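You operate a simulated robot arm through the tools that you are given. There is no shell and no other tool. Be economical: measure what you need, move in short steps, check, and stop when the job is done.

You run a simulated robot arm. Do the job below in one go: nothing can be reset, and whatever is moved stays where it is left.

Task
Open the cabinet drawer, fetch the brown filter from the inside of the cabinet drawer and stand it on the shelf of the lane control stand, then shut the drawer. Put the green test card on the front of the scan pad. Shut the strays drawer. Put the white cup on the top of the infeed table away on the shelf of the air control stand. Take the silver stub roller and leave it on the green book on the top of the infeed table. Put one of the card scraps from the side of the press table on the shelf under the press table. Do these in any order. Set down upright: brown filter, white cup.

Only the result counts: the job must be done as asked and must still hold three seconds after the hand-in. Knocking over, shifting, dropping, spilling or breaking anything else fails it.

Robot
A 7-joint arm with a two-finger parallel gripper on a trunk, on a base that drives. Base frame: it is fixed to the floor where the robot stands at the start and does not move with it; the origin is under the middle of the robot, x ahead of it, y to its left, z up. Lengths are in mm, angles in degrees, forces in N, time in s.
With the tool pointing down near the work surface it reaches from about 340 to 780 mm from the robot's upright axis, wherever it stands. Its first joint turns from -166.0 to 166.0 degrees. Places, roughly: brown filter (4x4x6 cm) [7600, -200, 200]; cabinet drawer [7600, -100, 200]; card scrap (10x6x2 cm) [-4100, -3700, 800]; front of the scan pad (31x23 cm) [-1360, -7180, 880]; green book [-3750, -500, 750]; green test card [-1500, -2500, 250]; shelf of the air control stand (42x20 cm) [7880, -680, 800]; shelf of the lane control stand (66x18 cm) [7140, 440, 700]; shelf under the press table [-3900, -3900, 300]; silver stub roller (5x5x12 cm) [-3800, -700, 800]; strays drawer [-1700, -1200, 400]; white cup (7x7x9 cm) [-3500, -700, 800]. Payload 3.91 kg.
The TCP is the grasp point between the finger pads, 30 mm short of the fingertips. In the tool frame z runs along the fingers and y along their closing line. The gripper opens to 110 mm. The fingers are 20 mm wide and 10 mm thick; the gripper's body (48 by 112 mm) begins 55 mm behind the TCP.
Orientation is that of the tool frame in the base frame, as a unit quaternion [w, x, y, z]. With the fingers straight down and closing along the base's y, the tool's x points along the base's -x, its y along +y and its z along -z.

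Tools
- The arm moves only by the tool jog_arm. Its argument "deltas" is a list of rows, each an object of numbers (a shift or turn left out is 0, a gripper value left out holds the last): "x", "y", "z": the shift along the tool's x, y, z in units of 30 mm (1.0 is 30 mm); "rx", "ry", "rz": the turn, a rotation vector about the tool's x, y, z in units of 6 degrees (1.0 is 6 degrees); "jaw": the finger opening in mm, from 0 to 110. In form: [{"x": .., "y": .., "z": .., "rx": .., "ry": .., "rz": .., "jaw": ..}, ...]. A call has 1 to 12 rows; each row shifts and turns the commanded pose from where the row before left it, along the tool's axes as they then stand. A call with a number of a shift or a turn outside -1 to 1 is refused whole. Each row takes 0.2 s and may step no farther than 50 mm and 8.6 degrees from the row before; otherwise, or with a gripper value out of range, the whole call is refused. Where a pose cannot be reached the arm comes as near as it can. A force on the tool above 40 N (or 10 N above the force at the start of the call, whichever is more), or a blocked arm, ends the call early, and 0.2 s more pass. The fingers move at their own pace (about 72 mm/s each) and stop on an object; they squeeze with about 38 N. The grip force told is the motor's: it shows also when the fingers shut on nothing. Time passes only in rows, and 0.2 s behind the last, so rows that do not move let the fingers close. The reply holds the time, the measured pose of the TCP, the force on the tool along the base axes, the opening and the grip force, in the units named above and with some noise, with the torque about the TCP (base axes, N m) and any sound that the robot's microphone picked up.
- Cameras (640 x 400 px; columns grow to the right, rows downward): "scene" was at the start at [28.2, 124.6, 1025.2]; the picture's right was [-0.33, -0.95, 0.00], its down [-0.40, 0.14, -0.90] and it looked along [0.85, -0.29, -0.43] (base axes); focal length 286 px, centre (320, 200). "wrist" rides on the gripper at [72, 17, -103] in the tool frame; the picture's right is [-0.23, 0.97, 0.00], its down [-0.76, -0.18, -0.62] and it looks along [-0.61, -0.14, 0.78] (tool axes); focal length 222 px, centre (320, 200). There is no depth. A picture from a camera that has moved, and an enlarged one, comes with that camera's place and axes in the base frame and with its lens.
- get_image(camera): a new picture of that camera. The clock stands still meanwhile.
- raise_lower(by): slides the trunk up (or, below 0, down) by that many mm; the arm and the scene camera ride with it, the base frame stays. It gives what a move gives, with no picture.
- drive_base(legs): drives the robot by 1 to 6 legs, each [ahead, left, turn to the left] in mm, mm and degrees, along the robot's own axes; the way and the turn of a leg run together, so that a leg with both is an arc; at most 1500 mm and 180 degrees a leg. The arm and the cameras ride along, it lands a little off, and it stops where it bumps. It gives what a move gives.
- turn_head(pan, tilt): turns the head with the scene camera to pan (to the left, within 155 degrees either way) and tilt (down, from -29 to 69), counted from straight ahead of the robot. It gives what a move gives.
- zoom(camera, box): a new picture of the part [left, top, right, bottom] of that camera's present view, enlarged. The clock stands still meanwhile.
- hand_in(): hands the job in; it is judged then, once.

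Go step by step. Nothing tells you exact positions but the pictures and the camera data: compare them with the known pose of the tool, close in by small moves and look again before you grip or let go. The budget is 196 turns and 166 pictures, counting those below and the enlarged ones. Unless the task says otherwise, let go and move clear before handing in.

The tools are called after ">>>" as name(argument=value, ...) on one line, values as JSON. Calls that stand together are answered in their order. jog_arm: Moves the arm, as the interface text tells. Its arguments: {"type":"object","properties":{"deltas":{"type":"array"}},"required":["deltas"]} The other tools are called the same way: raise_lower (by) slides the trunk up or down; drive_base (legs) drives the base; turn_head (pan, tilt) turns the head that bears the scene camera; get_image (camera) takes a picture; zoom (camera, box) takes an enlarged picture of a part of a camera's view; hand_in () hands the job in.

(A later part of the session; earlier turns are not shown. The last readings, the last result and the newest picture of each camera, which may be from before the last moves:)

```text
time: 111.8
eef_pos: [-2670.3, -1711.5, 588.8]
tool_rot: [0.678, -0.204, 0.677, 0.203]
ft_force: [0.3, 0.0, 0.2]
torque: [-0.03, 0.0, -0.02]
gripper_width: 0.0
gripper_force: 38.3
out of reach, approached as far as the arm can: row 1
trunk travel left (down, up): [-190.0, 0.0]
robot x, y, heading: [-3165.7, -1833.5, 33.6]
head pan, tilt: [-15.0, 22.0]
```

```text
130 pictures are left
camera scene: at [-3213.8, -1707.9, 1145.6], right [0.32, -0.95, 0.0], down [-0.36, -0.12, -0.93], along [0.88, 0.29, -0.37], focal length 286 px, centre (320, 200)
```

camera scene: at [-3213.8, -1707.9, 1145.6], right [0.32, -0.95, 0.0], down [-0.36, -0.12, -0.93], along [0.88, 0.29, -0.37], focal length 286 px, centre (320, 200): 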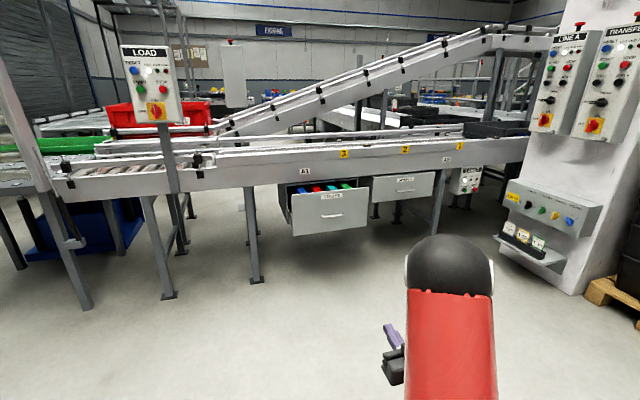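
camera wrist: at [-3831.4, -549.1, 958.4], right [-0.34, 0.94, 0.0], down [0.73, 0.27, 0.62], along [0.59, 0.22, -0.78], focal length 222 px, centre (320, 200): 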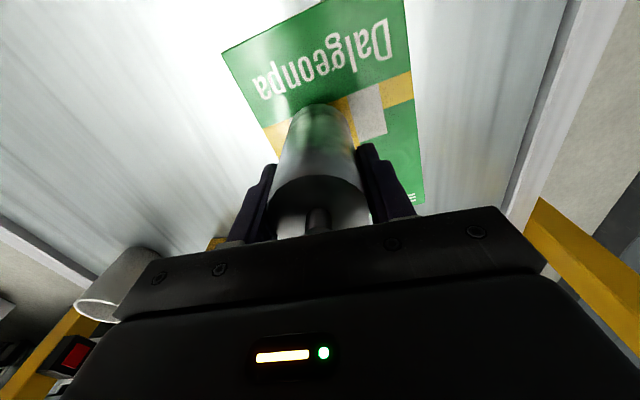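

I'm set to push between the handle and the label. I lower the hand to z≈520 and drive to just short of the drawer.

>>> jog_arm(deltas=[{"x": -1}, {"x": -1}, {"x": -0.3}])

>>> drive_base(legs=[[840, -152, 0]])

>>> turn_head(pan=-15, tilt=40)

>>> get_image(camera="scene")

>>> get_image(camera="wrist")

```text
time: 112.6
eef_pos: [-2667.7, -1710.9, 656.9]
tool_rot: [0.677, -0.204, 0.677, 0.204]
ft_force: [0.1, 0.5, -0.9]
torque: [0.03, 0.0, 0.01]
gripper_width: 0.2
gripper_force: 37.6
trunk travel left (down, up): [-190.0, 0.0]
robot x, y, heading: [-3169.7, -1831.6, 33.3]
head pan, tilt: [-15.0, 22.0]
```

```text
time: 117.1
eef_pos: [-1881.6, -1389.8, 655.7]
tool_rot: [0.679, -0.198, 0.679, 0.198]
ft_force: [-0.9, 0.3, -0.3]
torque: [0.0, 0.03, 0.01]
gripper_width: 0.0
gripper_force: 38.0
trunk travel left (down, up): [-190.0, 0.0]
robot x, y, heading: [-2382.6, -1505.1, 32.7]
head pan, tilt: [-15.0, 22.0]
```

```text
time: 117.9
eef_pos: [-1880.7, -1390.2, 656.4]
tool_rot: [0.679, -0.198, 0.679, 0.197]
ft_force: [-0.5, 0.3, -0.1]
torque: [0.01, -0.02, 0.05]
gripper_width: 0.1
gripper_force: 37.0
trunk travel left (down, up): [-190.0, 0.0]
robot x, y, heading: [-2384.7, -1505.1, 32.4]
head pan, tilt: [-15.0, 40.0]
```

```text
129 pictures are left
camera scene: at [-2434.6, -1381.2, 1117.5], right [0.3, -0.95, 0.0], down [-0.61, -0.19, -0.77], along [0.73, 0.23, -0.64], focal length 286 px, centre (320, 200)
```

scene: 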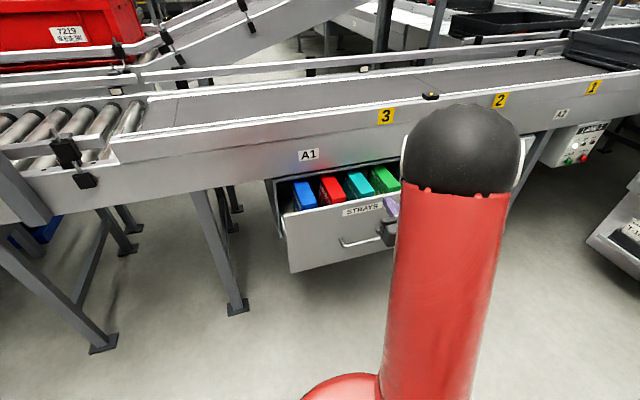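

```text
128 pictures are left
camera wrist: at [-1977.2, -1431.2, 584.9], right [-0.52, 0.82, 0.23], down [-0.43, -0.48, 0.76], along [0.74, 0.3, 0.61], focal length 222 px, centre (320, 200)
```

wrist: 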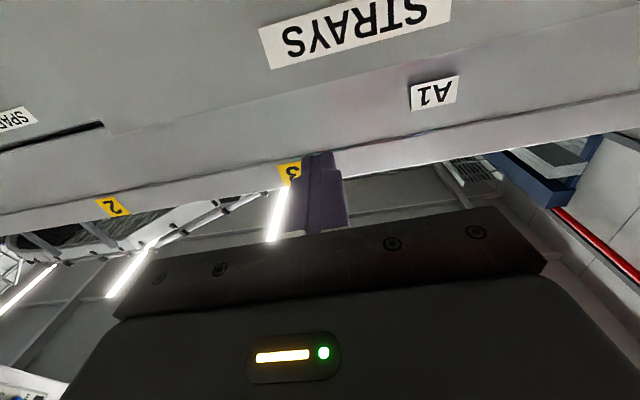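

The tool's x points down here, so the hand rose instead. I lower it to z≈520 and shift slightly left.

>>> jog_arm(deltas=[{"x": 1, "y": 0.6}, {"x": 1}, {"x": 1}, {"x": 1}, {"x": 0.5}])

>>> get_image(camera="wrist")

>>> zoom(camera="scene", box=[250, 140, 430, 290])

```text
time: 119.1
eef_pos: [-1881.6, -1375.4, 523.5]
tool_rot: [0.679, -0.197, 0.679, 0.197]
ft_force: [-0.1, -0.4, 0.6]
torque: [0.02, 0.0, 0.0]
gripper_width: 0.0
gripper_force: 37.0
out of reach, approached as far as the arm can: row 1
trunk travel left (down, up): [-190.0, 0.0]
robot x, y, heading: [-2382.3, -1504.9, 32.5]
head pan, tilt: [-15.0, 40.0]
```

```text
127 pictures are left
camera wrist: at [-1977.2, -1416.6, 451.4], right [-0.52, 0.82, 0.23], down [-0.43, -0.48, 0.76], along [0.74, 0.3, 0.61], focal length 222 px, centre (320, 200)
```

wrist: 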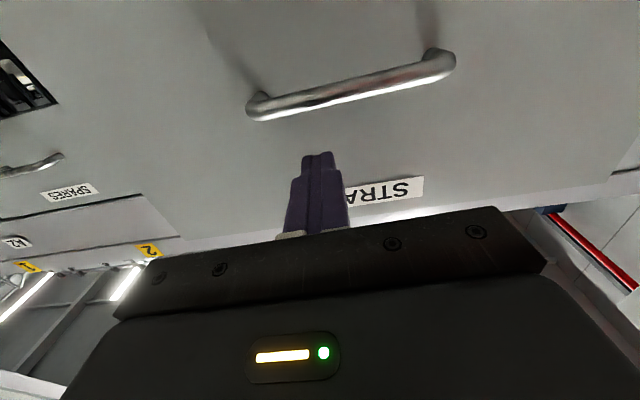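

```text
2.67 times, centred on (340, 215) of scene
camera zoom: at [-2434.7, -1381.2, 1117.5], right [0.3, -0.95, 0.0], down [-0.61, -0.19, -0.77], along [0.73, 0.23, -0.64], focal length 761 px, centre (267, 160)
```

zoom: 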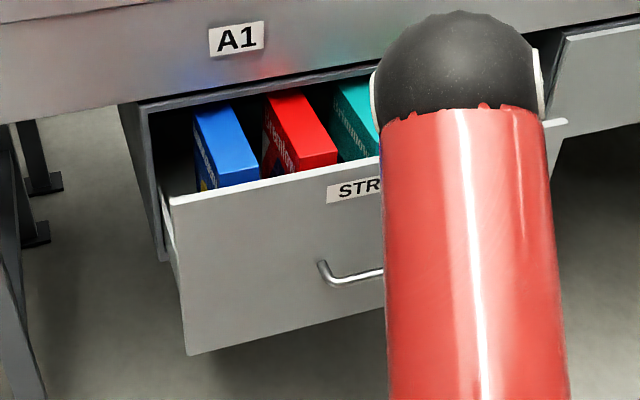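

Fingers sit just above the handle, near centre. I push forward.

>>> jog_arm(deltas=[{"z": 0.8}, {"z": 0.8}, {"z": 0.8}, {"z": 0.6}, {"z": 0.6}, {"z": 0.6}, {"z": 0.6}, {"z": 0.6}, {"z": 0.6}, {"z": 0.6}])

>>> get_image(camera="scene")

```text
time: 121.3
eef_pos: [-1722.8, -1274.0, 521.2]
tool_rot: [0.679, -0.197, 0.679, 0.198]
ft_force: [-15.3, -5.4, 7.6]
torque: [0.18, -0.17, 0.24]
gripper_width: 0.0
gripper_force: 37.4
trunk travel left (down, up): [-190.0, 0.0]
robot x, y, heading: [-2384.3, -1505.0, 32.5]
head pan, tilt: [-15.0, 40.0]
stopped in row 10: the force on the tool passed its limit at 62 N (the readings are from after the stop); the commanded pose is now the measured one
```

```text
125 pictures are left
camera scene: at [-2436.0, -1381.8, 1117.6], right [0.3, -0.95, 0.0], down [-0.61, -0.19, -0.77], along [0.73, 0.23, -0.64], focal length 286 px, centre (320, 200)
```

scene: 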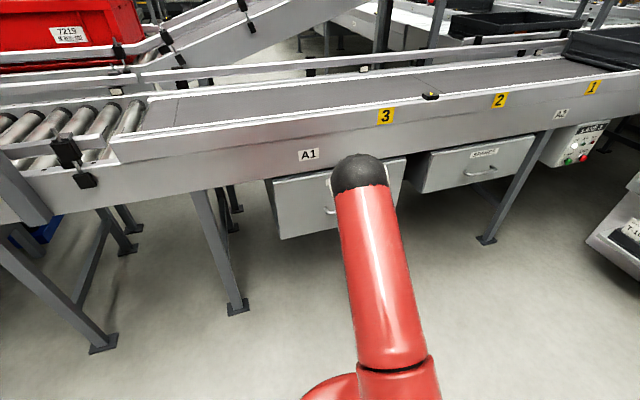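

The drawer has moved home. I back off and check.

>>> jog_arm(deltas=[{"z": -0.8}, {"z": -0.8}, {"z": -0.8}, {"z": -0.8}, {"z": -0.8}, {"z": -0.8}, {"z": -0.8}])

>>> zoom(camera="scene", box=[250, 120, 550, 290])

>>> turn_head(pan=-80, tilt=22)

>>> get_image(camera="scene")

```text
time: 122.9
eef_pos: [-1863.3, -1365.7, 519.9]
tool_rot: [0.678, -0.198, 0.68, 0.198]
ft_force: [0.1, 1.0, -1.2]
torque: [-0.01, -0.01, 0.04]
gripper_width: 0.0
gripper_force: 37.6
trunk travel left (down, up): [-190.0, 0.0]
robot x, y, heading: [-2383.8, -1503.4, 32.6]
head pan, tilt: [-15.0, 40.0]
```

```text
2.13 times, centred on (400, 205) of scene
camera zoom: at [-2434.6, -1381.2, 1117.4], right [0.3, -0.95, 0.0], down [-0.61, -0.19, -0.77], along [0.73, 0.23, -0.64], focal length 609 px, centre (149, 189)
```

zoom: 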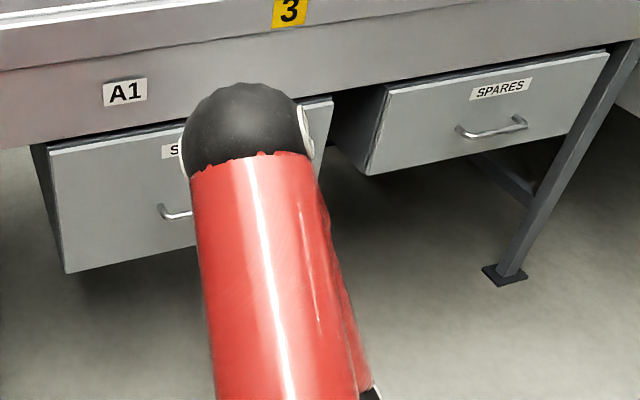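

```text
time: 124.2
eef_pos: [-1862.5, -1364.9, 518.8]
tool_rot: [0.677, -0.198, 0.68, 0.198]
ft_force: [0.0, 0.0, 0.4]
torque: [-0.01, -0.03, 0.0]
gripper_width: 0.1
gripper_force: 37.3
trunk travel left (down, up): [-190.0, 0.0]
robot x, y, heading: [-2382.2, -1504.0, 32.5]
head pan, tilt: [-80.0, 22.0]
```

```text
123 pictures are left
camera scene: at [-2453.0, -1475.2, 1145.6], right [-0.74, -0.68, 0.0], down [-0.25, 0.28, -0.93], along [0.63, -0.68, -0.37], focal length 286 px, centre (320, 200)
```

scene: 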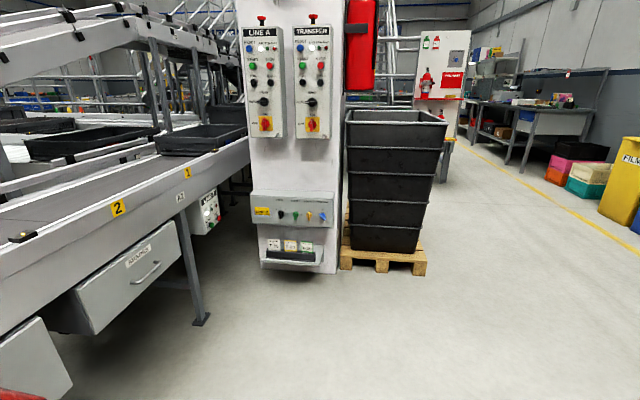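

The drawer is shut flush. The test cards stand in the little tray on the white column; zooming there.

>>> zoom(camera="scene", box=[240, 180, 350, 290])

>>> zoom(camera="scene", box=[420, 30, 640, 200])

```text
3.64 times, centred on (295, 235) of scene
camera zoom: at [-2453.0, -1475.2, 1145.6], right [-0.74, -0.68, 0.0], down [-0.25, 0.28, -0.93], along [0.63, -0.68, -0.37], focal length 1038 px, centre (411, 73)
```

zoom: 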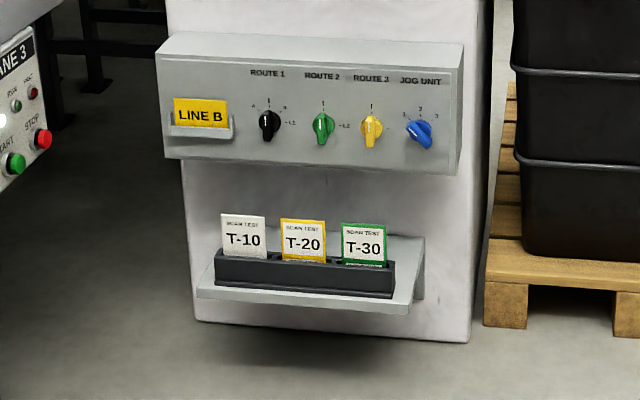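

```text
2.35 times, centred on (530, 115) of scene
camera zoom: at [-2453.0, -1475.2, 1145.6], right [-0.74, -0.68, 0.0], down [-0.25, 0.28, -0.93], along [0.63, -0.68, -0.37], focal length 672 px, centre (-174, 400)
```

zoom: 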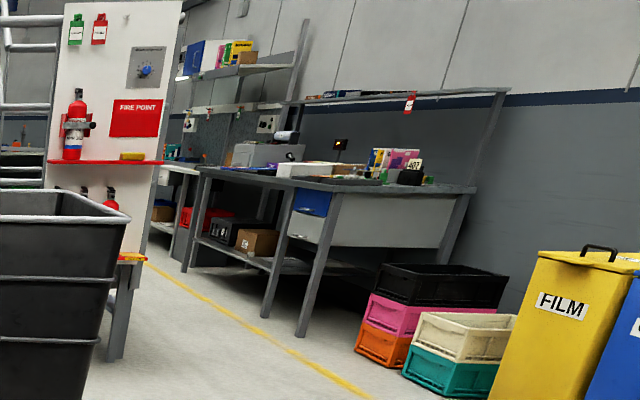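

T-30 with the green frame is the green test card, standing in a slotted holder on the column's tray, below a control box. I turn to face the column and move closer.

>>> drive_base(legs=[[-100, 0, 0], [0, 0, -88], [520, 120, 0]])

>>> turn_head(pan=0, tilt=35)

>>> get_image(camera="scene")

```text
time: 131.8
eef_pos: [-1895.8, -2425.4, 518.5]
tool_rot: [0.629, 0.322, 0.631, -0.321]
ft_force: [-1.0, 0.3, 0.0]
torque: [-0.01, -0.02, 0.0]
gripper_width: 0.1
gripper_force: 37.6
trunk travel left (down, up): [-190.0, 0.0]
robot x, y, heading: [-2067.0, -1914.7, -54.2]
head pan, tilt: [-80.0, 22.0]
```

```text
time: 133.3
eef_pos: [-1896.1, -2425.5, 518.5]
tool_rot: [0.628, 0.323, 0.631, -0.321]
ft_force: [-0.1, -0.2, -0.4]
torque: [0.02, 0.02, 0.01]
gripper_width: 0.0
gripper_force: 38.0
trunk travel left (down, up): [-190.0, 0.0]
robot x, y, heading: [-2064.5, -1911.6, -54.2]
head pan, tilt: [0.0, 35.0]
```

```text
120 pictures are left
camera scene: at [-1924.1, -1845.2, 1125.0], right [-0.81, -0.58, 0.0], down [-0.34, 0.47, -0.82], along [0.48, -0.66, -0.57], focal length 286 px, centre (320, 200)
```

scene: 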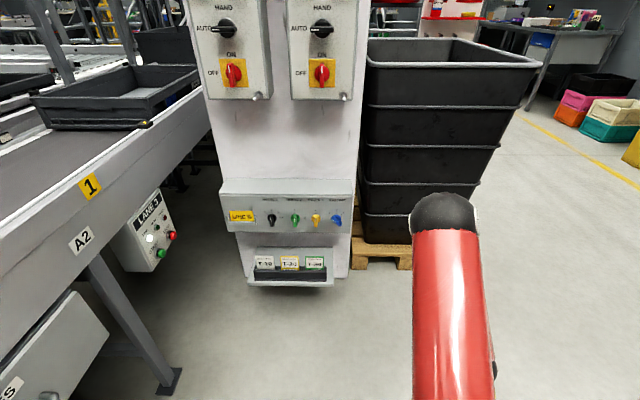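

The card is about 810 ahead, 180 left. I shift the base, lower the trunk, and bring the hand level with the card.

>>> raise_lower(by=-190)

>>> drive_base(legs=[[130, 200, -0.8]])

>>> jog_arm(deltas=[{"y": 1, "jaw": 110}, {"y": 1}, {"y": 1}, {"y": 1}, {"y": 0.8}])

>>> get_image(camera="scene")

>>> get_image(camera="wrist")

```text
time: 135.4
eef_pos: [-1895.1, -2424.9, 329.5]
tool_rot: [0.628, 0.323, 0.631, -0.321]
ft_force: [-1.0, 0.0, -0.5]
torque: [-0.01, -0.01, 0.04]
gripper_width: 0.0
gripper_force: 37.7
trunk travel left (down, up): [0.0, 190.0]
robot x, y, heading: [-2065.0, -1916.1, -53.9]
head pan, tilt: [0.0, 35.0]
```

```text
time: 137.1
eef_pos: [-1662.4, -2419.1, 328.3]
tool_rot: [0.627, 0.326, 0.629, -0.325]
ft_force: [-0.1, 0.6, -0.1]
torque: [-0.01, 0.01, 0.02]
gripper_width: 0.2
gripper_force: 37.6
trunk travel left (down, up): [0.0, 190.0]
robot x, y, heading: [-1831.4, -1905.6, -54.8]
head pan, tilt: [0.0, 35.0]
```

```text
time: 138.3
eef_pos: [-1605.9, -2371.0, 337.1]
tool_rot: [0.627, 0.326, 0.63, -0.322]
ft_force: [0.9, -0.8, -0.5]
torque: [0.02, 0.01, 0.0]
gripper_width: 109.6
gripper_force: 0.2
out of reach, approached as far as the arm can: row 3, 4, 5
trunk travel left (down, up): [0.0, 190.0]
robot x, y, heading: [-1824.7, -1902.3, -55.0]
head pan, tilt: [0.0, 35.0]
```

```text
119 pictures are left
camera scene: at [-1684.1, -1837.7, 935.0], right [-0.82, -0.58, 0.0], down [-0.33, 0.47, -0.82], along [0.47, -0.67, -0.57], focal length 286 px, centre (320, 200)
```

scene: 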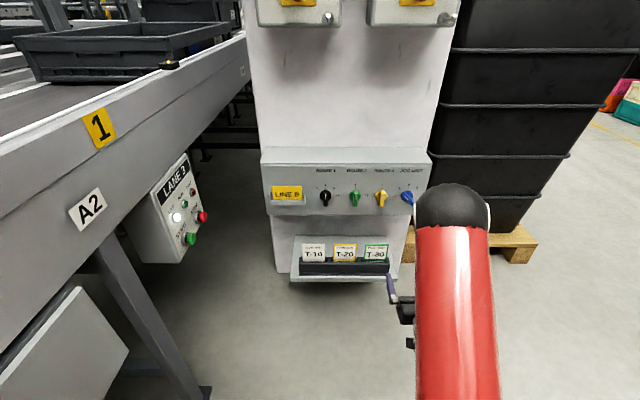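

```text
118 pictures are left
camera wrist: at [-1652.1, -2275.5, 265.5], right [0.79, 0.56, 0.23], down [-0.51, 0.4, 0.76], along [0.34, -0.72, 0.6], focal length 222 px, centre (320, 200)
```

wrist: 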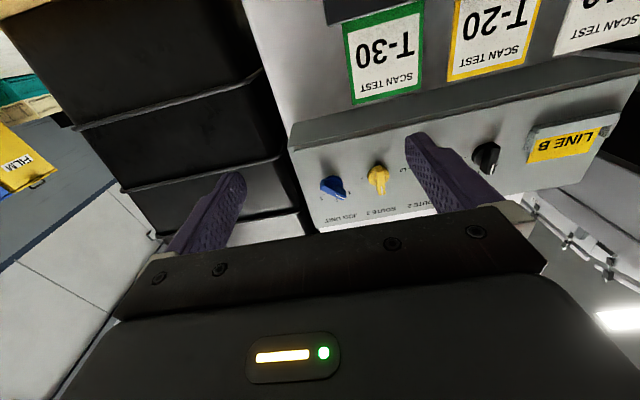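

Triangulated: the T-30 card's visible centre is near (-1463, -2449, 301). I shift the base 72 mm left, lower the hand and look again.

>>> drive_base(legs=[[0, 72, 0]])

>>> jog_arm(deltas=[{"x": 0.5}, {"x": 0.5}, {"z": 0.8}, {"z": 0.8}])

>>> get_image(camera="wrist")

>>> zoom(camera="scene", box=[260, 180, 460, 320])

```text
time: 139.4
eef_pos: [-1547.7, -2329.9, 336.1]
tool_rot: [0.628, 0.325, 0.63, -0.322]
ft_force: [-0.2, -0.7, -0.2]
torque: [-0.01, 0.04, 0.03]
gripper_width: 109.8
gripper_force: 0.1
trunk travel left (down, up): [0.0, 190.0]
robot x, y, heading: [-1767.4, -1864.7, -55.1]
head pan, tilt: [0.0, 35.0]
```

```text
time: 140.4
eef_pos: [-1529.4, -2373.5, 309.5]
tool_rot: [0.629, 0.323, 0.632, -0.316]
ft_force: [0.1, -0.8, -0.7]
torque: [0.01, -0.01, 0.0]
gripper_width: 110.1
gripper_force: 0.1
out of reach, approached as far as the arm can: row 2, 3, 4
trunk travel left (down, up): [0.0, 190.0]
robot x, y, heading: [-1769.0, -1864.2, -54.9]
head pan, tilt: [0.0, 35.0]
```

```text
117 pictures are left
camera wrist: at [-1576.6, -2278.8, 238.4], right [0.79, 0.57, 0.23], down [-0.51, 0.39, 0.76], along [0.35, -0.72, 0.6], focal length 222 px, centre (320, 200)
```

wrist: 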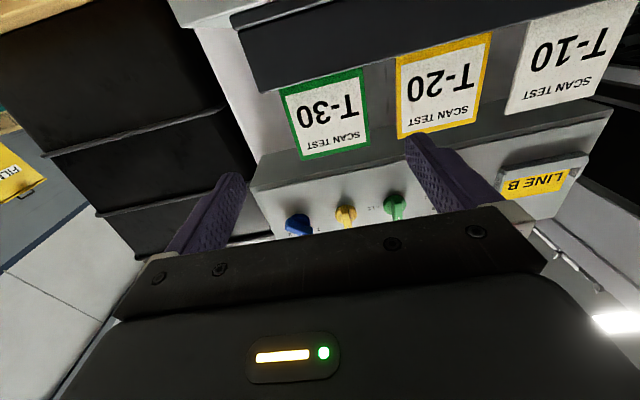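

```text
2.86 times, centred on (360, 250) of scene
camera zoom: at [-1625.9, -1796.4, 935.0], right [-0.82, -0.58, 0.0], down [-0.33, 0.47, -0.82], along [0.47, -0.67, -0.57], focal length 816 px, centre (206, 57)
```

zoom: 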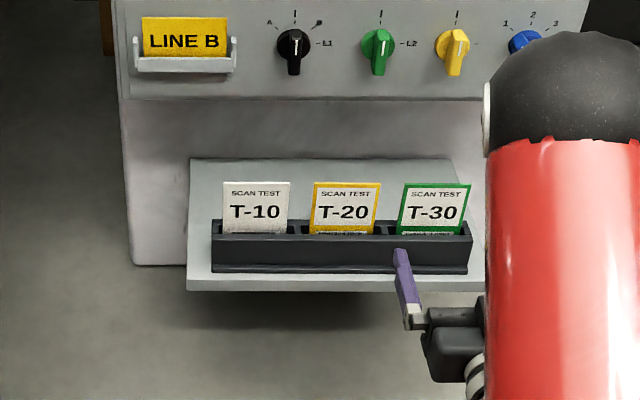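

The cards align; I need more reach, so I'll advance the base a bit and narrow the jaws to 86 mm so the fingers pass between neighbouring cards.

>>> jog_arm(deltas=[{"y": 0.37, "jaw": 86}, {"jaw": 86}])

>>> drive_base(legs=[[45, 0, 0]])

>>> get_image(camera="wrist")

>>> zoom(camera="scene", box=[260, 180, 460, 320])

```text
time: 141.0
eef_pos: [-1530.7, -2370.9, 311.9]
tool_rot: [0.629, 0.323, 0.631, -0.32]
ft_force: [0.3, 0.3, 0.4]
torque: [-0.02, -0.01, 0.03]
gripper_width: 86.1
gripper_force: 0.0
out of reach, approached as far as the arm can: row 1
trunk travel left (down, up): [0.0, 190.0]
robot x, y, heading: [-1770.6, -1862.6, -55.0]
head pan, tilt: [0.0, 35.0]
```

```text
time: 141.9
eef_pos: [-1505.0, -2406.5, 312.0]
tool_rot: [0.629, 0.323, 0.631, -0.319]
ft_force: [0.0, -1.0, 0.5]
torque: [0.01, -0.03, -0.03]
gripper_width: 85.7
gripper_force: 0.1
trunk travel left (down, up): [0.0, 190.0]
robot x, y, heading: [-1741.2, -1899.0, -54.5]
head pan, tilt: [0.0, 35.0]
```

```text
115 pictures are left
camera wrist: at [-1551.9, -2313.3, 240.8], right [0.79, 0.57, 0.23], down [-0.51, 0.39, 0.76], along [0.35, -0.72, 0.6], focal length 222 px, centre (320, 200)
```

wrist: 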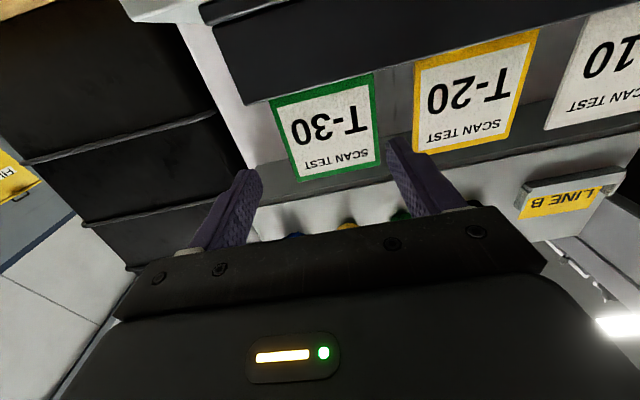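

```text
2.86 times, centred on (360, 250) of scene
camera zoom: at [-1600.2, -1832.9, 935.0], right [-0.82, -0.58, 0.0], down [-0.33, 0.47, -0.82], along [0.47, -0.67, -0.57], focal length 816 px, centre (206, 57)
```

zoom: 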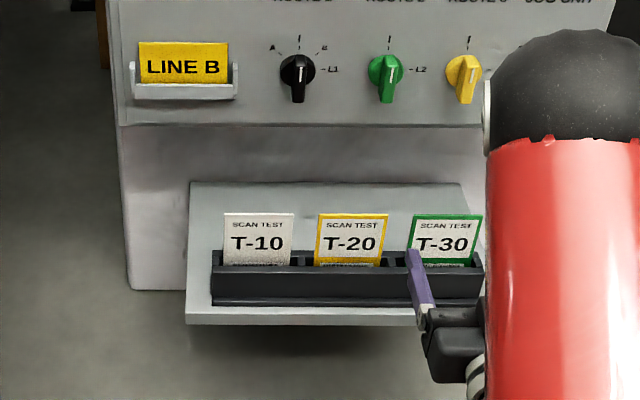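

The fingers straddle the T-30 card cleanly. I advance 38 mm with the base and close on the card's edges.

>>> drive_base(legs=[[38, 2, 0]])

>>> get_image(camera="wrist")

>>> zoom(camera="scene", box=[260, 180, 460, 320])

```text
time: 142.7
eef_pos: [-1482.0, -2436.4, 310.9]
tool_rot: [0.628, 0.324, 0.631, -0.319]
ft_force: [0.1, -0.3, -0.1]
torque: [0.02, -0.01, -0.04]
gripper_width: 86.2
gripper_force: 0.0
trunk travel left (down, up): [0.0, 190.0]
robot x, y, heading: [-1718.1, -1929.3, -54.9]
head pan, tilt: [0.0, 35.0]
```

```text
113 pictures are left
camera wrist: at [-1529.0, -2342.7, 240.8], right [0.79, 0.57, 0.23], down [-0.51, 0.39, 0.76], along [0.34, -0.72, 0.6], focal length 222 px, centre (320, 200)
```

wrist: 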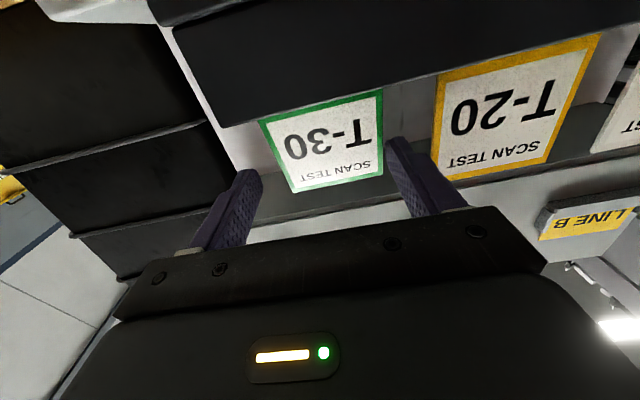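

```text
2.86 times, centred on (360, 250) of scene
camera zoom: at [-1577.1, -1862.3, 935.0], right [-0.82, -0.58, 0.0], down [-0.33, 0.47, -0.82], along [0.47, -0.67, -0.57], focal length 816 px, centre (206, 57)
```

zoom: 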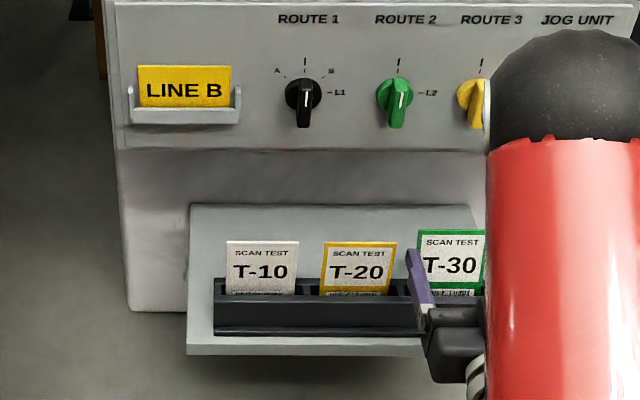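

>>> jog_arm(deltas=[{"jaw": 60}, {"jaw": 60}, {"jaw": 60}])

>>> get_image(camera="wrist")

>>> zoom(camera="scene", box=[260, 180, 460, 320])

```text
time: 143.5
eef_pos: [-1480.0, -2437.0, 312.2]
tool_rot: [0.63, 0.323, 0.631, -0.317]
ft_force: [14.1, 10.1, 4.7]
torque: [0.27, -0.62, 0.51]
gripper_width: 68.8
gripper_force: 38.0
trunk travel left (down, up): [0.0, 190.0]
robot x, y, heading: [-1718.9, -1927.9, -54.7]
head pan, tilt: [0.0, 35.0]
```

```text
111 pictures are left
camera wrist: at [-1527.2, -2341.7, 241.1], right [0.78, 0.57, 0.23], down [-0.51, 0.39, 0.76], along [0.35, -0.72, 0.6], focal length 222 px, centre (320, 200)
```

wrist: 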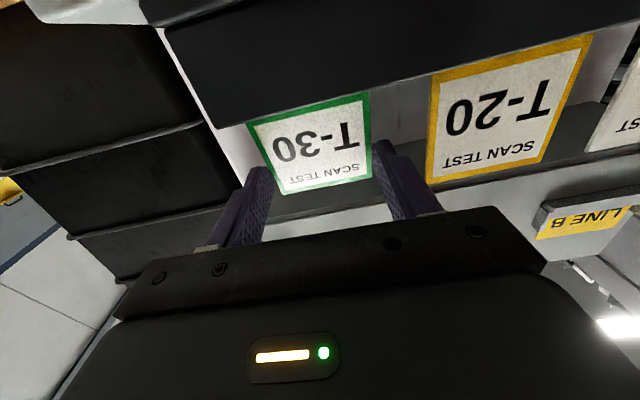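

```text
2.86 times, centred on (360, 250) of scene
camera zoom: at [-1576.9, -1861.7, 935.0], right [-0.82, -0.58, 0.0], down [-0.33, 0.47, -0.82], along [0.47, -0.67, -0.57], focal length 816 px, centre (206, 57)
```

zoom: 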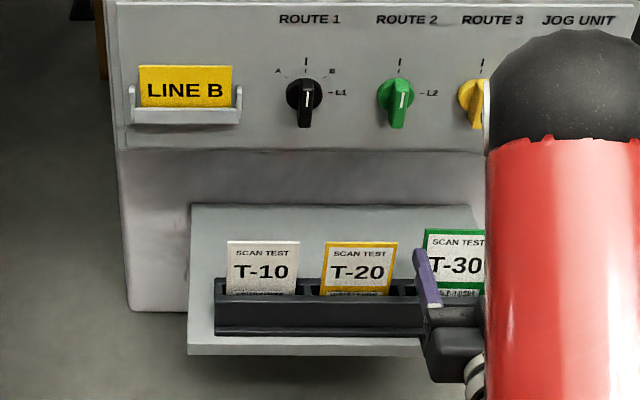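

Gripped at 69 mm by the edges. I relieve the side load and lift it out with the trunk.

>>> jog_arm(deltas=[{"y": 0.08}])

>>> raise_lower(by=60)

>>> get_image(camera="scene")

>>> get_image(camera="wrist")

```text
time: 143.9
eef_pos: [-1480.6, -2437.0, 312.9]
tool_rot: [0.63, 0.322, 0.631, -0.318]
ft_force: [15.1, 6.4, 5.8]
torque: [-0.02, -0.61, 0.5]
gripper_width: 68.6
gripper_force: 38.2
trunk travel left (down, up): [0.0, 190.0]
robot x, y, heading: [-1721.6, -1928.6, -55.0]
head pan, tilt: [0.0, 35.0]
```

```text
time: 144.9
eef_pos: [-1481.6, -2436.2, 371.1]
tool_rot: [0.629, 0.322, 0.631, -0.319]
ft_force: [0.3, 0.4, 0.3]
torque: [0.04, 0.0, 0.01]
gripper_width: 68.3
gripper_force: 38.2
trunk travel left (down, up): [-60.0, 130.0]
robot x, y, heading: [-1720.9, -1926.2, -54.7]
head pan, tilt: [0.0, 35.0]
```

```text
109 pictures are left
camera scene: at [-1577.2, -1862.4, 995.0], right [-0.82, -0.58, 0.0], down [-0.33, 0.47, -0.82], along [0.47, -0.67, -0.57], focal length 286 px, centre (320, 200)
```

scene: 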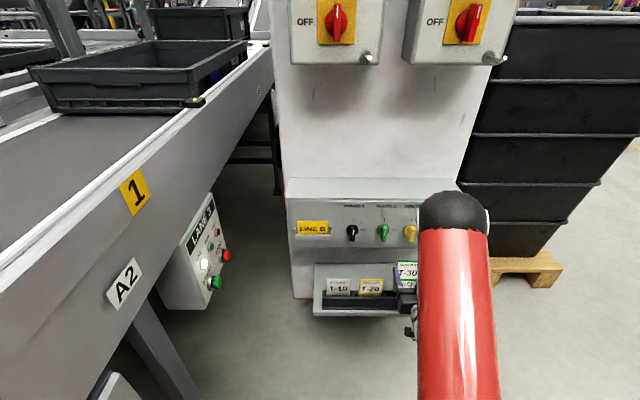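

```text
108 pictures are left
camera wrist: at [-1528.9, -2342.1, 300.8], right [0.79, 0.57, 0.23], down [-0.51, 0.39, 0.77], along [0.35, -0.72, 0.6], focal length 222 px, centre (320, 200)
```

wrist: 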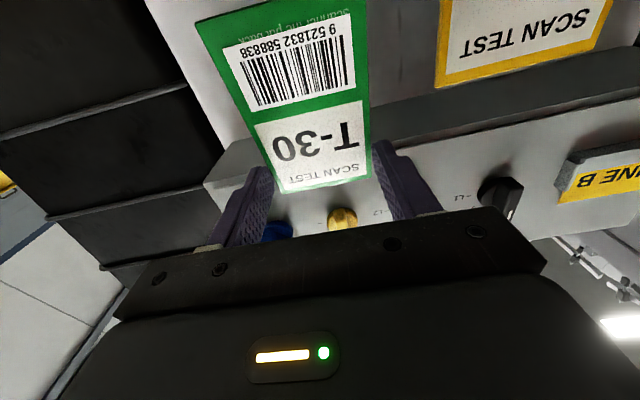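

The card is longer than it looked (barcode half still low), so I raise further; the control box sits ~80 mm behind, so it's clear. Then I back away.

>>> raise_lower(by=130)

>>> get_image(camera="scene")

```text
time: 146.5
eef_pos: [-1482.0, -2436.8, 501.9]
tool_rot: [0.629, 0.323, 0.632, -0.317]
ft_force: [0.2, 0.4, -0.4]
torque: [0.02, 0.0, 0.0]
gripper_width: 68.5
gripper_force: 38.2
trunk travel left (down, up): [-190.0, 0.0]
robot x, y, heading: [-1718.9, -1932.2, -54.9]
head pan, tilt: [0.0, 35.0]
```

```text
107 pictures are left
camera scene: at [-1577.0, -1862.3, 1125.0], right [-0.82, -0.58, 0.0], down [-0.33, 0.47, -0.82], along [0.47, -0.67, -0.57], focal length 286 px, centre (320, 200)
```

scene: 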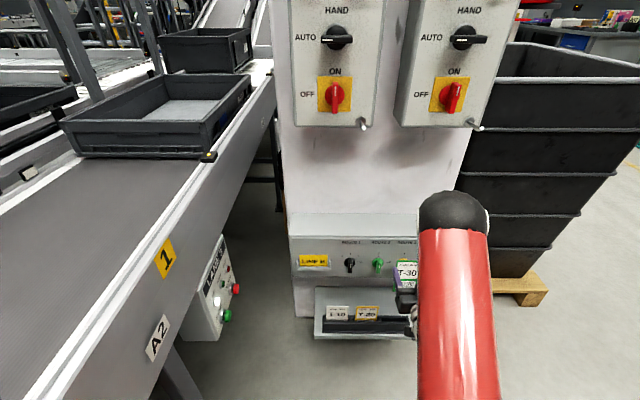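

Card is free of the holder. I back away, turn the tool down (card then lies flat beneath it) and travel to the aisle.

>>> drive_base(legs=[[-500, 0, 0]])

>>> jog_arm(deltas=[{"ry": 1}, {"ry": 1}, {"ry": 1}, {"ry": 1}, {"ry": 1}, {"ry": 1}, {"ry": 1}, {"ry": 1}, {"ry": 1}, {"ry": 1}, {"ry": 1}, {"ry": 1}])

>>> jog_arm(deltas=[{"ry": 1}, {"ry": 1}, {"ry": 1}])

>>> get_image(camera="wrist")

>>> turn_head(pan=-35, tilt=20)

>>> get_image(camera="scene")

```text
time: 149.4
eef_pos: [-1767.7, -2028.2, 501.8]
tool_rot: [0.63, 0.322, 0.632, -0.317]
ft_force: [0.4, -0.1, 0.2]
torque: [0.02, 0.0, -0.01]
gripper_width: 68.6
gripper_force: 38.1
trunk travel left (down, up): [-190.0, 0.0]
robot x, y, heading: [-2007.5, -1522.1, -54.6]
head pan, tilt: [0.0, 35.0]
```

```text
time: 152.1
eef_pos: [-1767.5, -2029.7, 502.5]
tool_rot: [0.138, 0.447, 0.881, -0.067]
ft_force: [-0.8, 0.2, 0.2]
torque: [-0.04, 0.03, 0.02]
gripper_width: 59.9
gripper_force: 0.1
trunk travel left (down, up): [-190.0, 0.0]
robot x, y, heading: [-2008.1, -1521.2, -54.8]
head pan, tilt: [0.0, 35.0]
```

```text
time: 152.8
eef_pos: [-1768.5, -2028.0, 500.7]
tool_rot: [-0.003, 0.452, 0.892, 0.003]
ft_force: [-0.6, 0.4, 0.0]
torque: [-0.01, 0.0, 0.03]
gripper_width: 60.1
gripper_force: 0.1
trunk travel left (down, up): [-190.0, 0.0]
robot x, y, heading: [-2007.0, -1522.8, -54.8]
head pan, tilt: [0.0, 35.0]
```

```text
106 pictures are left
camera wrist: at [-1797.2, -1960.6, 606.2], right [0.92, 0.39, 0.0], down [0.31, -0.72, 0.62], along [0.24, -0.57, -0.79], focal length 222 px, centre (320, 200)
```

wrist: 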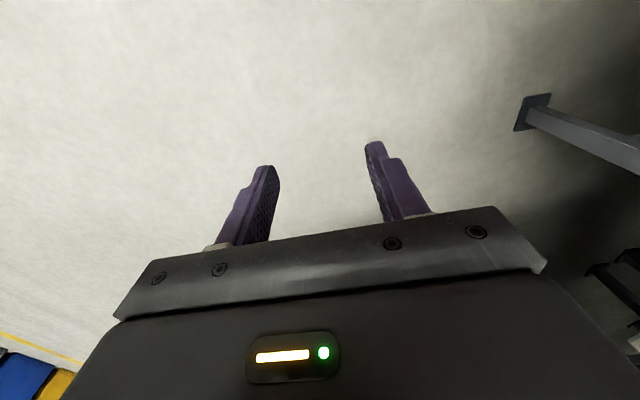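

```text
time: 153.9
eef_pos: [-1769.5, -2028.0, 501.3]
tool_rot: [-0.001, 0.451, 0.892, 0.003]
ft_force: [-0.5, -0.9, 1.2]
torque: [0.02, 0.01, 0.01]
gripper_width: 60.0
gripper_force: 0.0
trunk travel left (down, up): [-190.0, 0.0]
robot x, y, heading: [-2009.0, -1522.0, -54.8]
head pan, tilt: [-35.0, 20.0]
```

```text
105 pictures are left
camera scene: at [-1915.3, -1476.5, 1148.8], right [-1.0, -0.01, 0.0], down [0.0, 0.34, -0.94], along [0.01, -0.94, -0.34], focal length 286 px, centre (320, 200)
```

scene: 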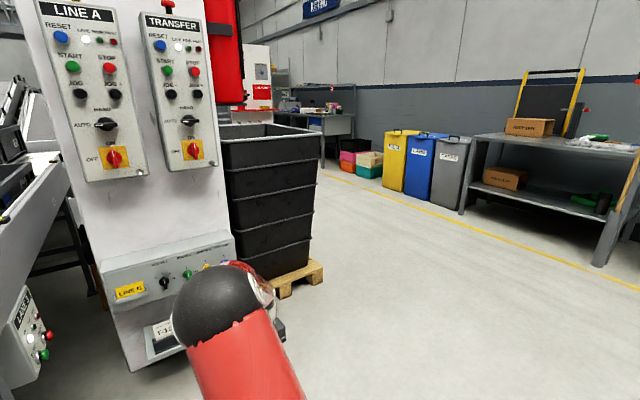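

The card slipped out during the turn. I look for it on the floor beneath.

>>> turn_head(pan=-5, tilt=55)

>>> get_image(camera="scene")

```text
time: 154.9
eef_pos: [-1768.8, -2027.6, 502.0]
tool_rot: [-0.001, 0.452, 0.892, 0.004]
ft_force: [-0.4, 0.4, -0.1]
torque: [0.02, 0.01, -0.04]
gripper_width: 60.1
gripper_force: 0.1
trunk travel left (down, up): [-190.0, 0.0]
robot x, y, heading: [-2008.4, -1521.4, -54.7]
head pan, tilt: [-5.0, 55.0]
```

```text
104 pictures are left
camera scene: at [-1879.5, -1445.7, 1096.8], right [-0.86, -0.5, 0.0], down [-0.41, 0.71, -0.57], along [0.29, -0.5, -0.82], focal length 286 px, centre (320, 200)
```

scene: 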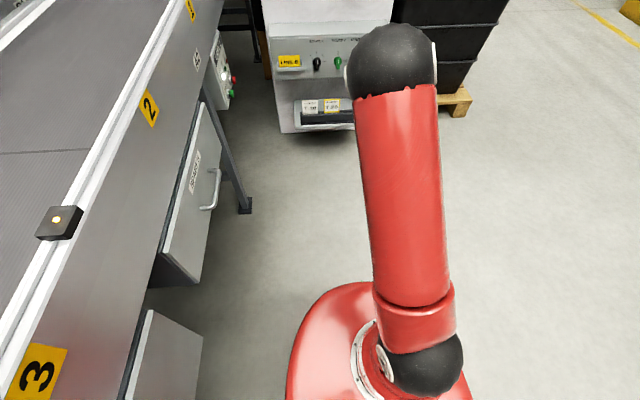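

>>> drive_base(legs=[[-350, -250, 0]])

>>> turn_head(pan=10, tilt=45)

>>> get_image(camera="scene")

```text
time: 157.5
eef_pos: [-2184.9, -1886.0, 500.4]
tool_rot: [-0.002, 0.456, 0.89, 0.004]
ft_force: [-0.9, 1.2, 0.0]
torque: [0.03, -0.01, 0.01]
gripper_width: 59.9
gripper_force: 0.2
trunk travel left (down, up): [-190.0, 0.0]
robot x, y, heading: [-2417.3, -1376.9, -55.2]
head pan, tilt: [-5.0, 55.0]
```

```text
time: 158.3
eef_pos: [-2185.1, -1884.1, 501.7]
tool_rot: [-0.002, 0.455, 0.89, 0.004]
ft_force: [0.5, -0.4, 0.5]
torque: [0.04, 0.03, 0.0]
gripper_width: 60.0
gripper_force: 0.1
trunk travel left (down, up): [-190.0, 0.0]
robot x, y, heading: [-2417.4, -1375.7, -55.4]
head pan, tilt: [10.0, 45.0]
```

```text
103 pictures are left
camera scene: at [-2269.0, -1296.4, 1110.1], right [-0.71, -0.7, 0.0], down [-0.5, 0.5, -0.71], along [0.5, -0.5, -0.71], focal length 286 px, centre (320, 200)
```

scene: 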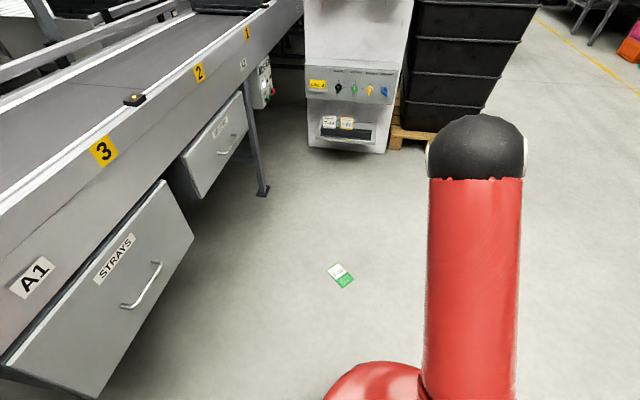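

There's the card, lying flat on the floor near (-1880, -1812). I zoom for its orientation.

>>> zoom(camera="scene", box=[310, 250, 370, 300])

```text
8.00 times, centred on (340, 275) of scene
camera zoom: at [-2269.0, -1296.4, 1110.1], right [-0.71, -0.7, 0.0], down [-0.5, 0.5, -0.71], along [0.5, -0.5, -0.71], focal length 2284 px, centre (160, -400)
```

zoom: 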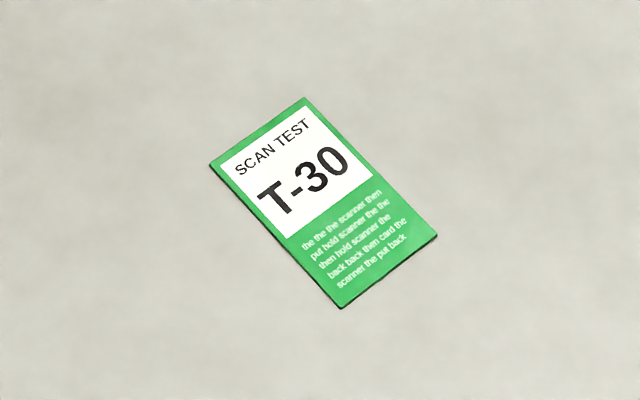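

Card: 70×110 mm, centre ≈(-1877,-1819), long axis along azimuth 173°. I place the base facing -7° so the jaws close across its 70 mm width, and lower.

>>> drive_base(legs=[[0, 0, 48.3], [258, -204, 0]])

>>> raise_lower(by=-190)

>>> turn_head(pan=-15, tilt=55)

>>> get_image(camera="scene")

>>> get_image(camera="wrist")

```text
time: 162.6
eef_pos: [-1659.9, -1787.2, 503.2]
tool_rot: [-0.004, 0.06, 0.998, 0.003]
ft_force: [-0.7, -0.8, 0.7]
torque: [0.0, 0.01, 0.02]
gripper_width: 60.0
gripper_force: 0.1
trunk travel left (down, up): [-190.0, 0.0]
robot x, y, heading: [-2190.6, -1613.9, -8.2]
head pan, tilt: [10.0, 45.0]
```

```text
time: 164.7
eef_pos: [-1659.8, -1788.1, 310.8]
tool_rot: [-0.003, 0.062, 0.998, 0.003]
ft_force: [-0.3, 0.1, 0.3]
torque: [0.02, 0.02, 0.01]
gripper_width: 60.0
gripper_force: 0.0
trunk travel left (down, up): [0.0, 190.0]
robot x, y, heading: [-2193.6, -1615.7, -8.2]
head pan, tilt: [10.0, 45.0]
```

```text
time: 165.6
eef_pos: [-1659.0, -1787.5, 310.6]
tool_rot: [-0.003, 0.062, 0.998, 0.003]
ft_force: [-0.3, 0.1, 0.1]
torque: [0.03, -0.01, -0.01]
gripper_width: 59.8
gripper_force: 0.1
trunk travel left (down, up): [0.0, 190.0]
robot x, y, heading: [-2191.4, -1615.4, -7.7]
head pan, tilt: [-15.0, 55.0]
```

```text
101 pictures are left
camera scene: at [-2162.7, -1480.9, 906.8], right [-0.39, -0.92, 0.0], down [-0.75, 0.32, -0.57], along [0.53, -0.22, -0.82], focal length 286 px, centre (320, 200)
```

scene: 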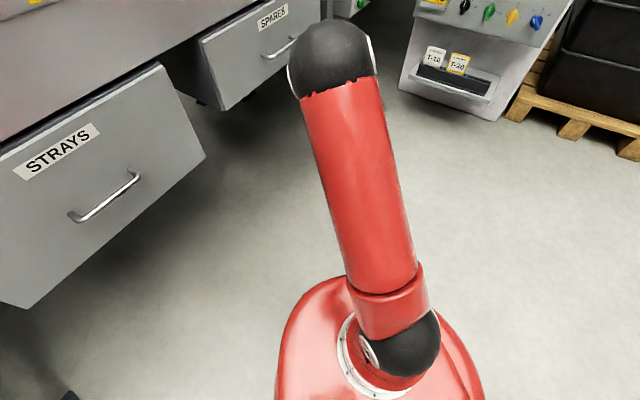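

```text
100 pictures are left
camera wrist: at [-1728.1, -1762.1, 416.1], right [0.34, 0.94, 0.0], down [0.74, -0.27, 0.62], along [0.58, -0.21, -0.79], focal length 222 px, centre (320, 200)
```

wrist: 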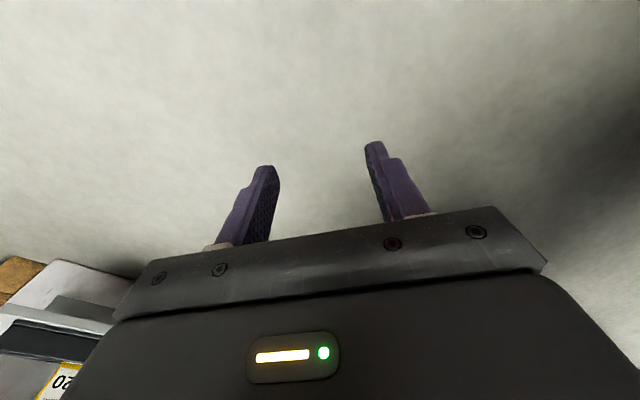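

I mis-rotated that leg, overshooting. I step the base back so the hand comes over the card and look with the wrist camera.

>>> drive_base(legs=[[-250, -62, 1]])

>>> get_image(camera="wrist")

>>> get_image(camera="scene")

```text
time: 167.4
eef_pos: [-1909.6, -1806.7, 312.1]
tool_rot: [-0.004, 0.053, 0.999, 0.003]
ft_force: [-0.6, 0.2, 0.1]
torque: [0.03, 0.02, 0.0]
gripper_width: 59.9
gripper_force: 0.1
trunk travel left (down, up): [0.0, 190.0]
robot x, y, heading: [-2444.1, -1645.5, -6.9]
head pan, tilt: [-15.0, 55.0]
```

```text
99 pictures are left
camera wrist: at [-1979.1, -1783.0, 416.0], right [0.33, 0.94, 0.0], down [0.74, -0.26, 0.62], along [0.58, -0.2, -0.79], focal length 222 px, centre (320, 200)
```

wrist: 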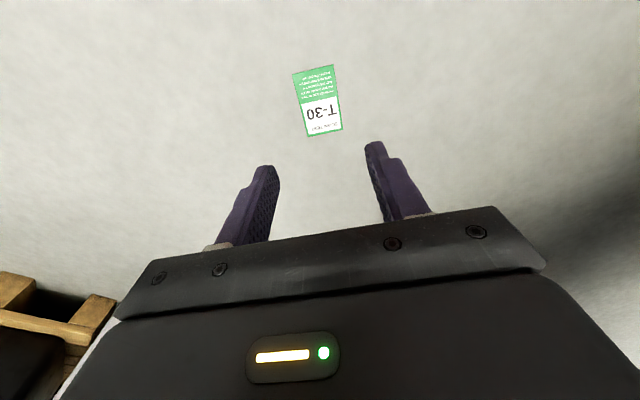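

```text
98 pictures are left
camera scene: at [-2418.8, -1509.8, 906.7], right [-0.37, -0.93, 0.0], down [-0.76, 0.31, -0.57], along [0.53, -0.21, -0.82], focal length 286 px, centre (320, 200)
```

scene: 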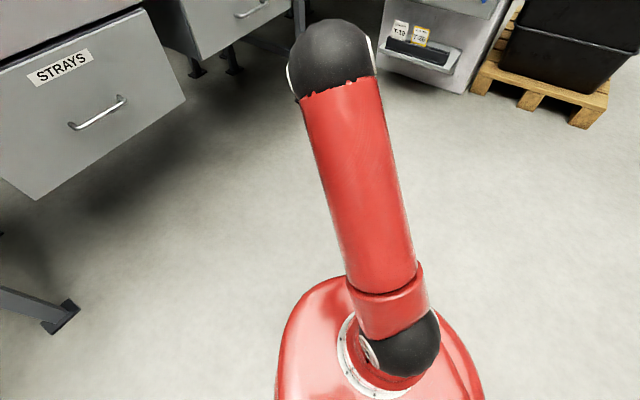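

Wrist triangulation agrees: card centre ≈(-1881,-1817), aligned to the jaws. I move over it and descend most of the way.

>>> jog_arm(deltas=[{"x": -0.9, "y": -0.24, "jaw": 100}, {"z": 1}, {"z": 1}, {"z": 1}, {"z": 1}, {"z": 1}, {"z": 1}, {"z": 1}])

>>> get_image(camera="wrist")

```text
time: 169.2
eef_pos: [-1884.5, -1817.2, 100.2]
tool_rot: [-0.002, 0.052, 0.999, 0.003]
ft_force: [-0.7, 0.6, -1.1]
torque: [0.0, -0.03, 0.02]
gripper_width: 100.1
gripper_force: 0.1
trunk travel left (down, up): [0.0, 190.0]
robot x, y, heading: [-2441.4, -1645.6, -6.8]
head pan, tilt: [-15.0, 55.0]
```

```text
97 pictures are left
camera wrist: at [-1952.6, -1791.6, 204.3], right [0.33, 0.94, 0.0], down [0.74, -0.26, 0.62], along [0.58, -0.2, -0.79], focal length 222 px, centre (320, 200)
```

wrist: 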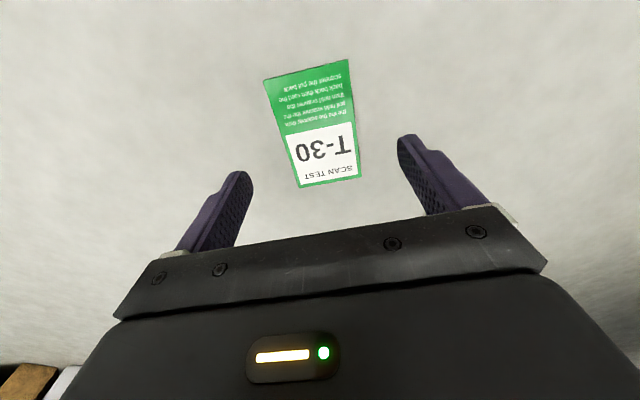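

>>> jog_arm(deltas=[{"x": -0.26, "y": -0.05, "z": 0.7}, {"z": 0.8}, {"z": 0.6}])

>>> get_image(camera="wrist")

```text
time: 170.1
eef_pos: [-1876.1, -1817.7, 38.9]
tool_rot: [-0.003, 0.053, 0.999, 0.002]
ft_force: [0.4, -0.1, -0.7]
torque: [-0.01, -0.01, 0.0]
gripper_width: 100.0
gripper_force: 0.1
trunk travel left (down, up): [0.0, 190.0]
robot x, y, heading: [-2446.7, -1642.4, -6.9]
head pan, tilt: [-15.0, 55.0]
```

```text
96 pictures are left
camera wrist: at [-1945.6, -1794.3, 142.2], right [0.33, 0.94, 0.0], down [0.74, -0.26, 0.62], along [0.58, -0.2, -0.79], focal length 222 px, centre (320, 200)
```

wrist: 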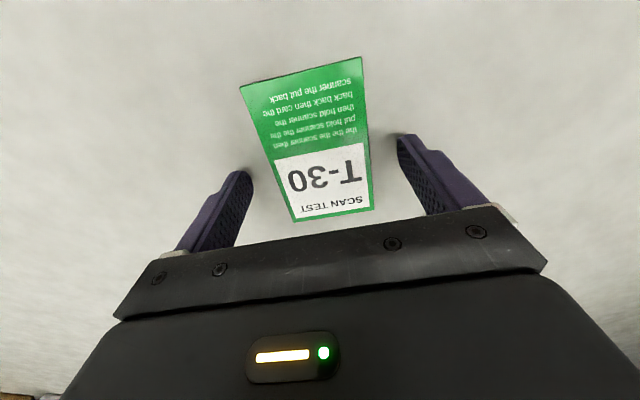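

Fingers straddle the card's middle. I lower the tips to the floor and close.

>>> jog_arm(deltas=[{"z": 0.13}, {"z": 0.1}])

>>> jog_arm(deltas=[{"jaw": 40}, {"jaw": 40}, {"jaw": 40}])

>>> get_image(camera="wrist")

```text
time: 170.7
eef_pos: [-1877.2, -1818.5, 30.5]
tool_rot: [-0.003, 0.053, 0.999, 0.003]
ft_force: [-0.7, -0.3, -0.2]
torque: [0.0, 0.03, 0.01]
gripper_width: 99.6
gripper_force: 0.0
trunk travel left (down, up): [0.0, 190.0]
robot x, y, heading: [-2444.2, -1642.4, -7.1]
head pan, tilt: [-15.0, 55.0]
```

```text
time: 171.4
eef_pos: [-1878.1, -1817.3, 31.2]
tool_rot: [-0.003, 0.052, 0.999, 0.003]
ft_force: [0.3, 0.5, 0.6]
torque: [0.03, 0.02, 0.03]
gripper_width: 68.7
gripper_force: 38.1
trunk travel left (down, up): [0.0, 190.0]
robot x, y, heading: [-2439.9, -1643.4, -6.9]
head pan, tilt: [-15.0, 55.0]
```

```text
95 pictures are left
camera wrist: at [-1946.4, -1793.6, 135.7], right [0.33, 0.94, 0.0], down [0.74, -0.26, 0.62], along [0.58, -0.2, -0.79], focal length 222 px, centre (320, 200)
```

wrist: 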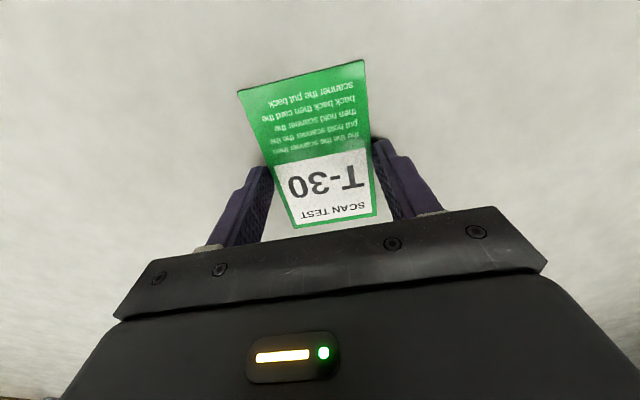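

Gripped at the middle. I lift with the trunk and check.

>>> raise_lower(by=190)

>>> get_image(camera="wrist")

```text
time: 173.5
eef_pos: [-1877.5, -1818.4, 221.0]
tool_rot: [-0.003, 0.053, 0.999, 0.003]
ft_force: [0.5, 0.1, -0.2]
torque: [0.0, -0.02, 0.05]
gripper_width: 68.6
gripper_force: 38.2
trunk travel left (down, up): [-190.0, 0.0]
robot x, y, heading: [-2447.2, -1647.2, -7.0]
head pan, tilt: [-15.0, 55.0]
```

```text
94 pictures are left
camera wrist: at [-1946.4, -1793.6, 325.7], right [0.33, 0.94, 0.0], down [0.74, -0.26, 0.62], along [0.58, -0.2, -0.79], focal length 222 px, centre (320, 200)
```

wrist: 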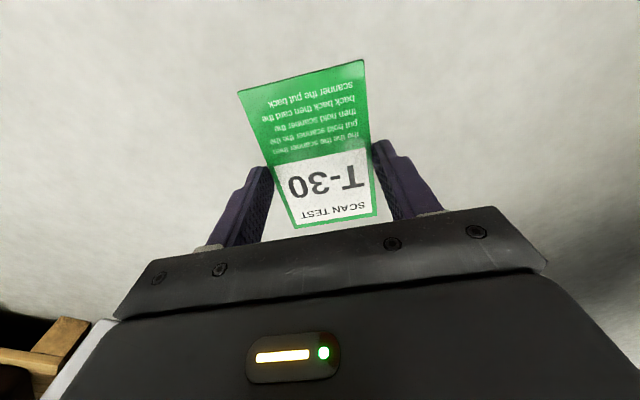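

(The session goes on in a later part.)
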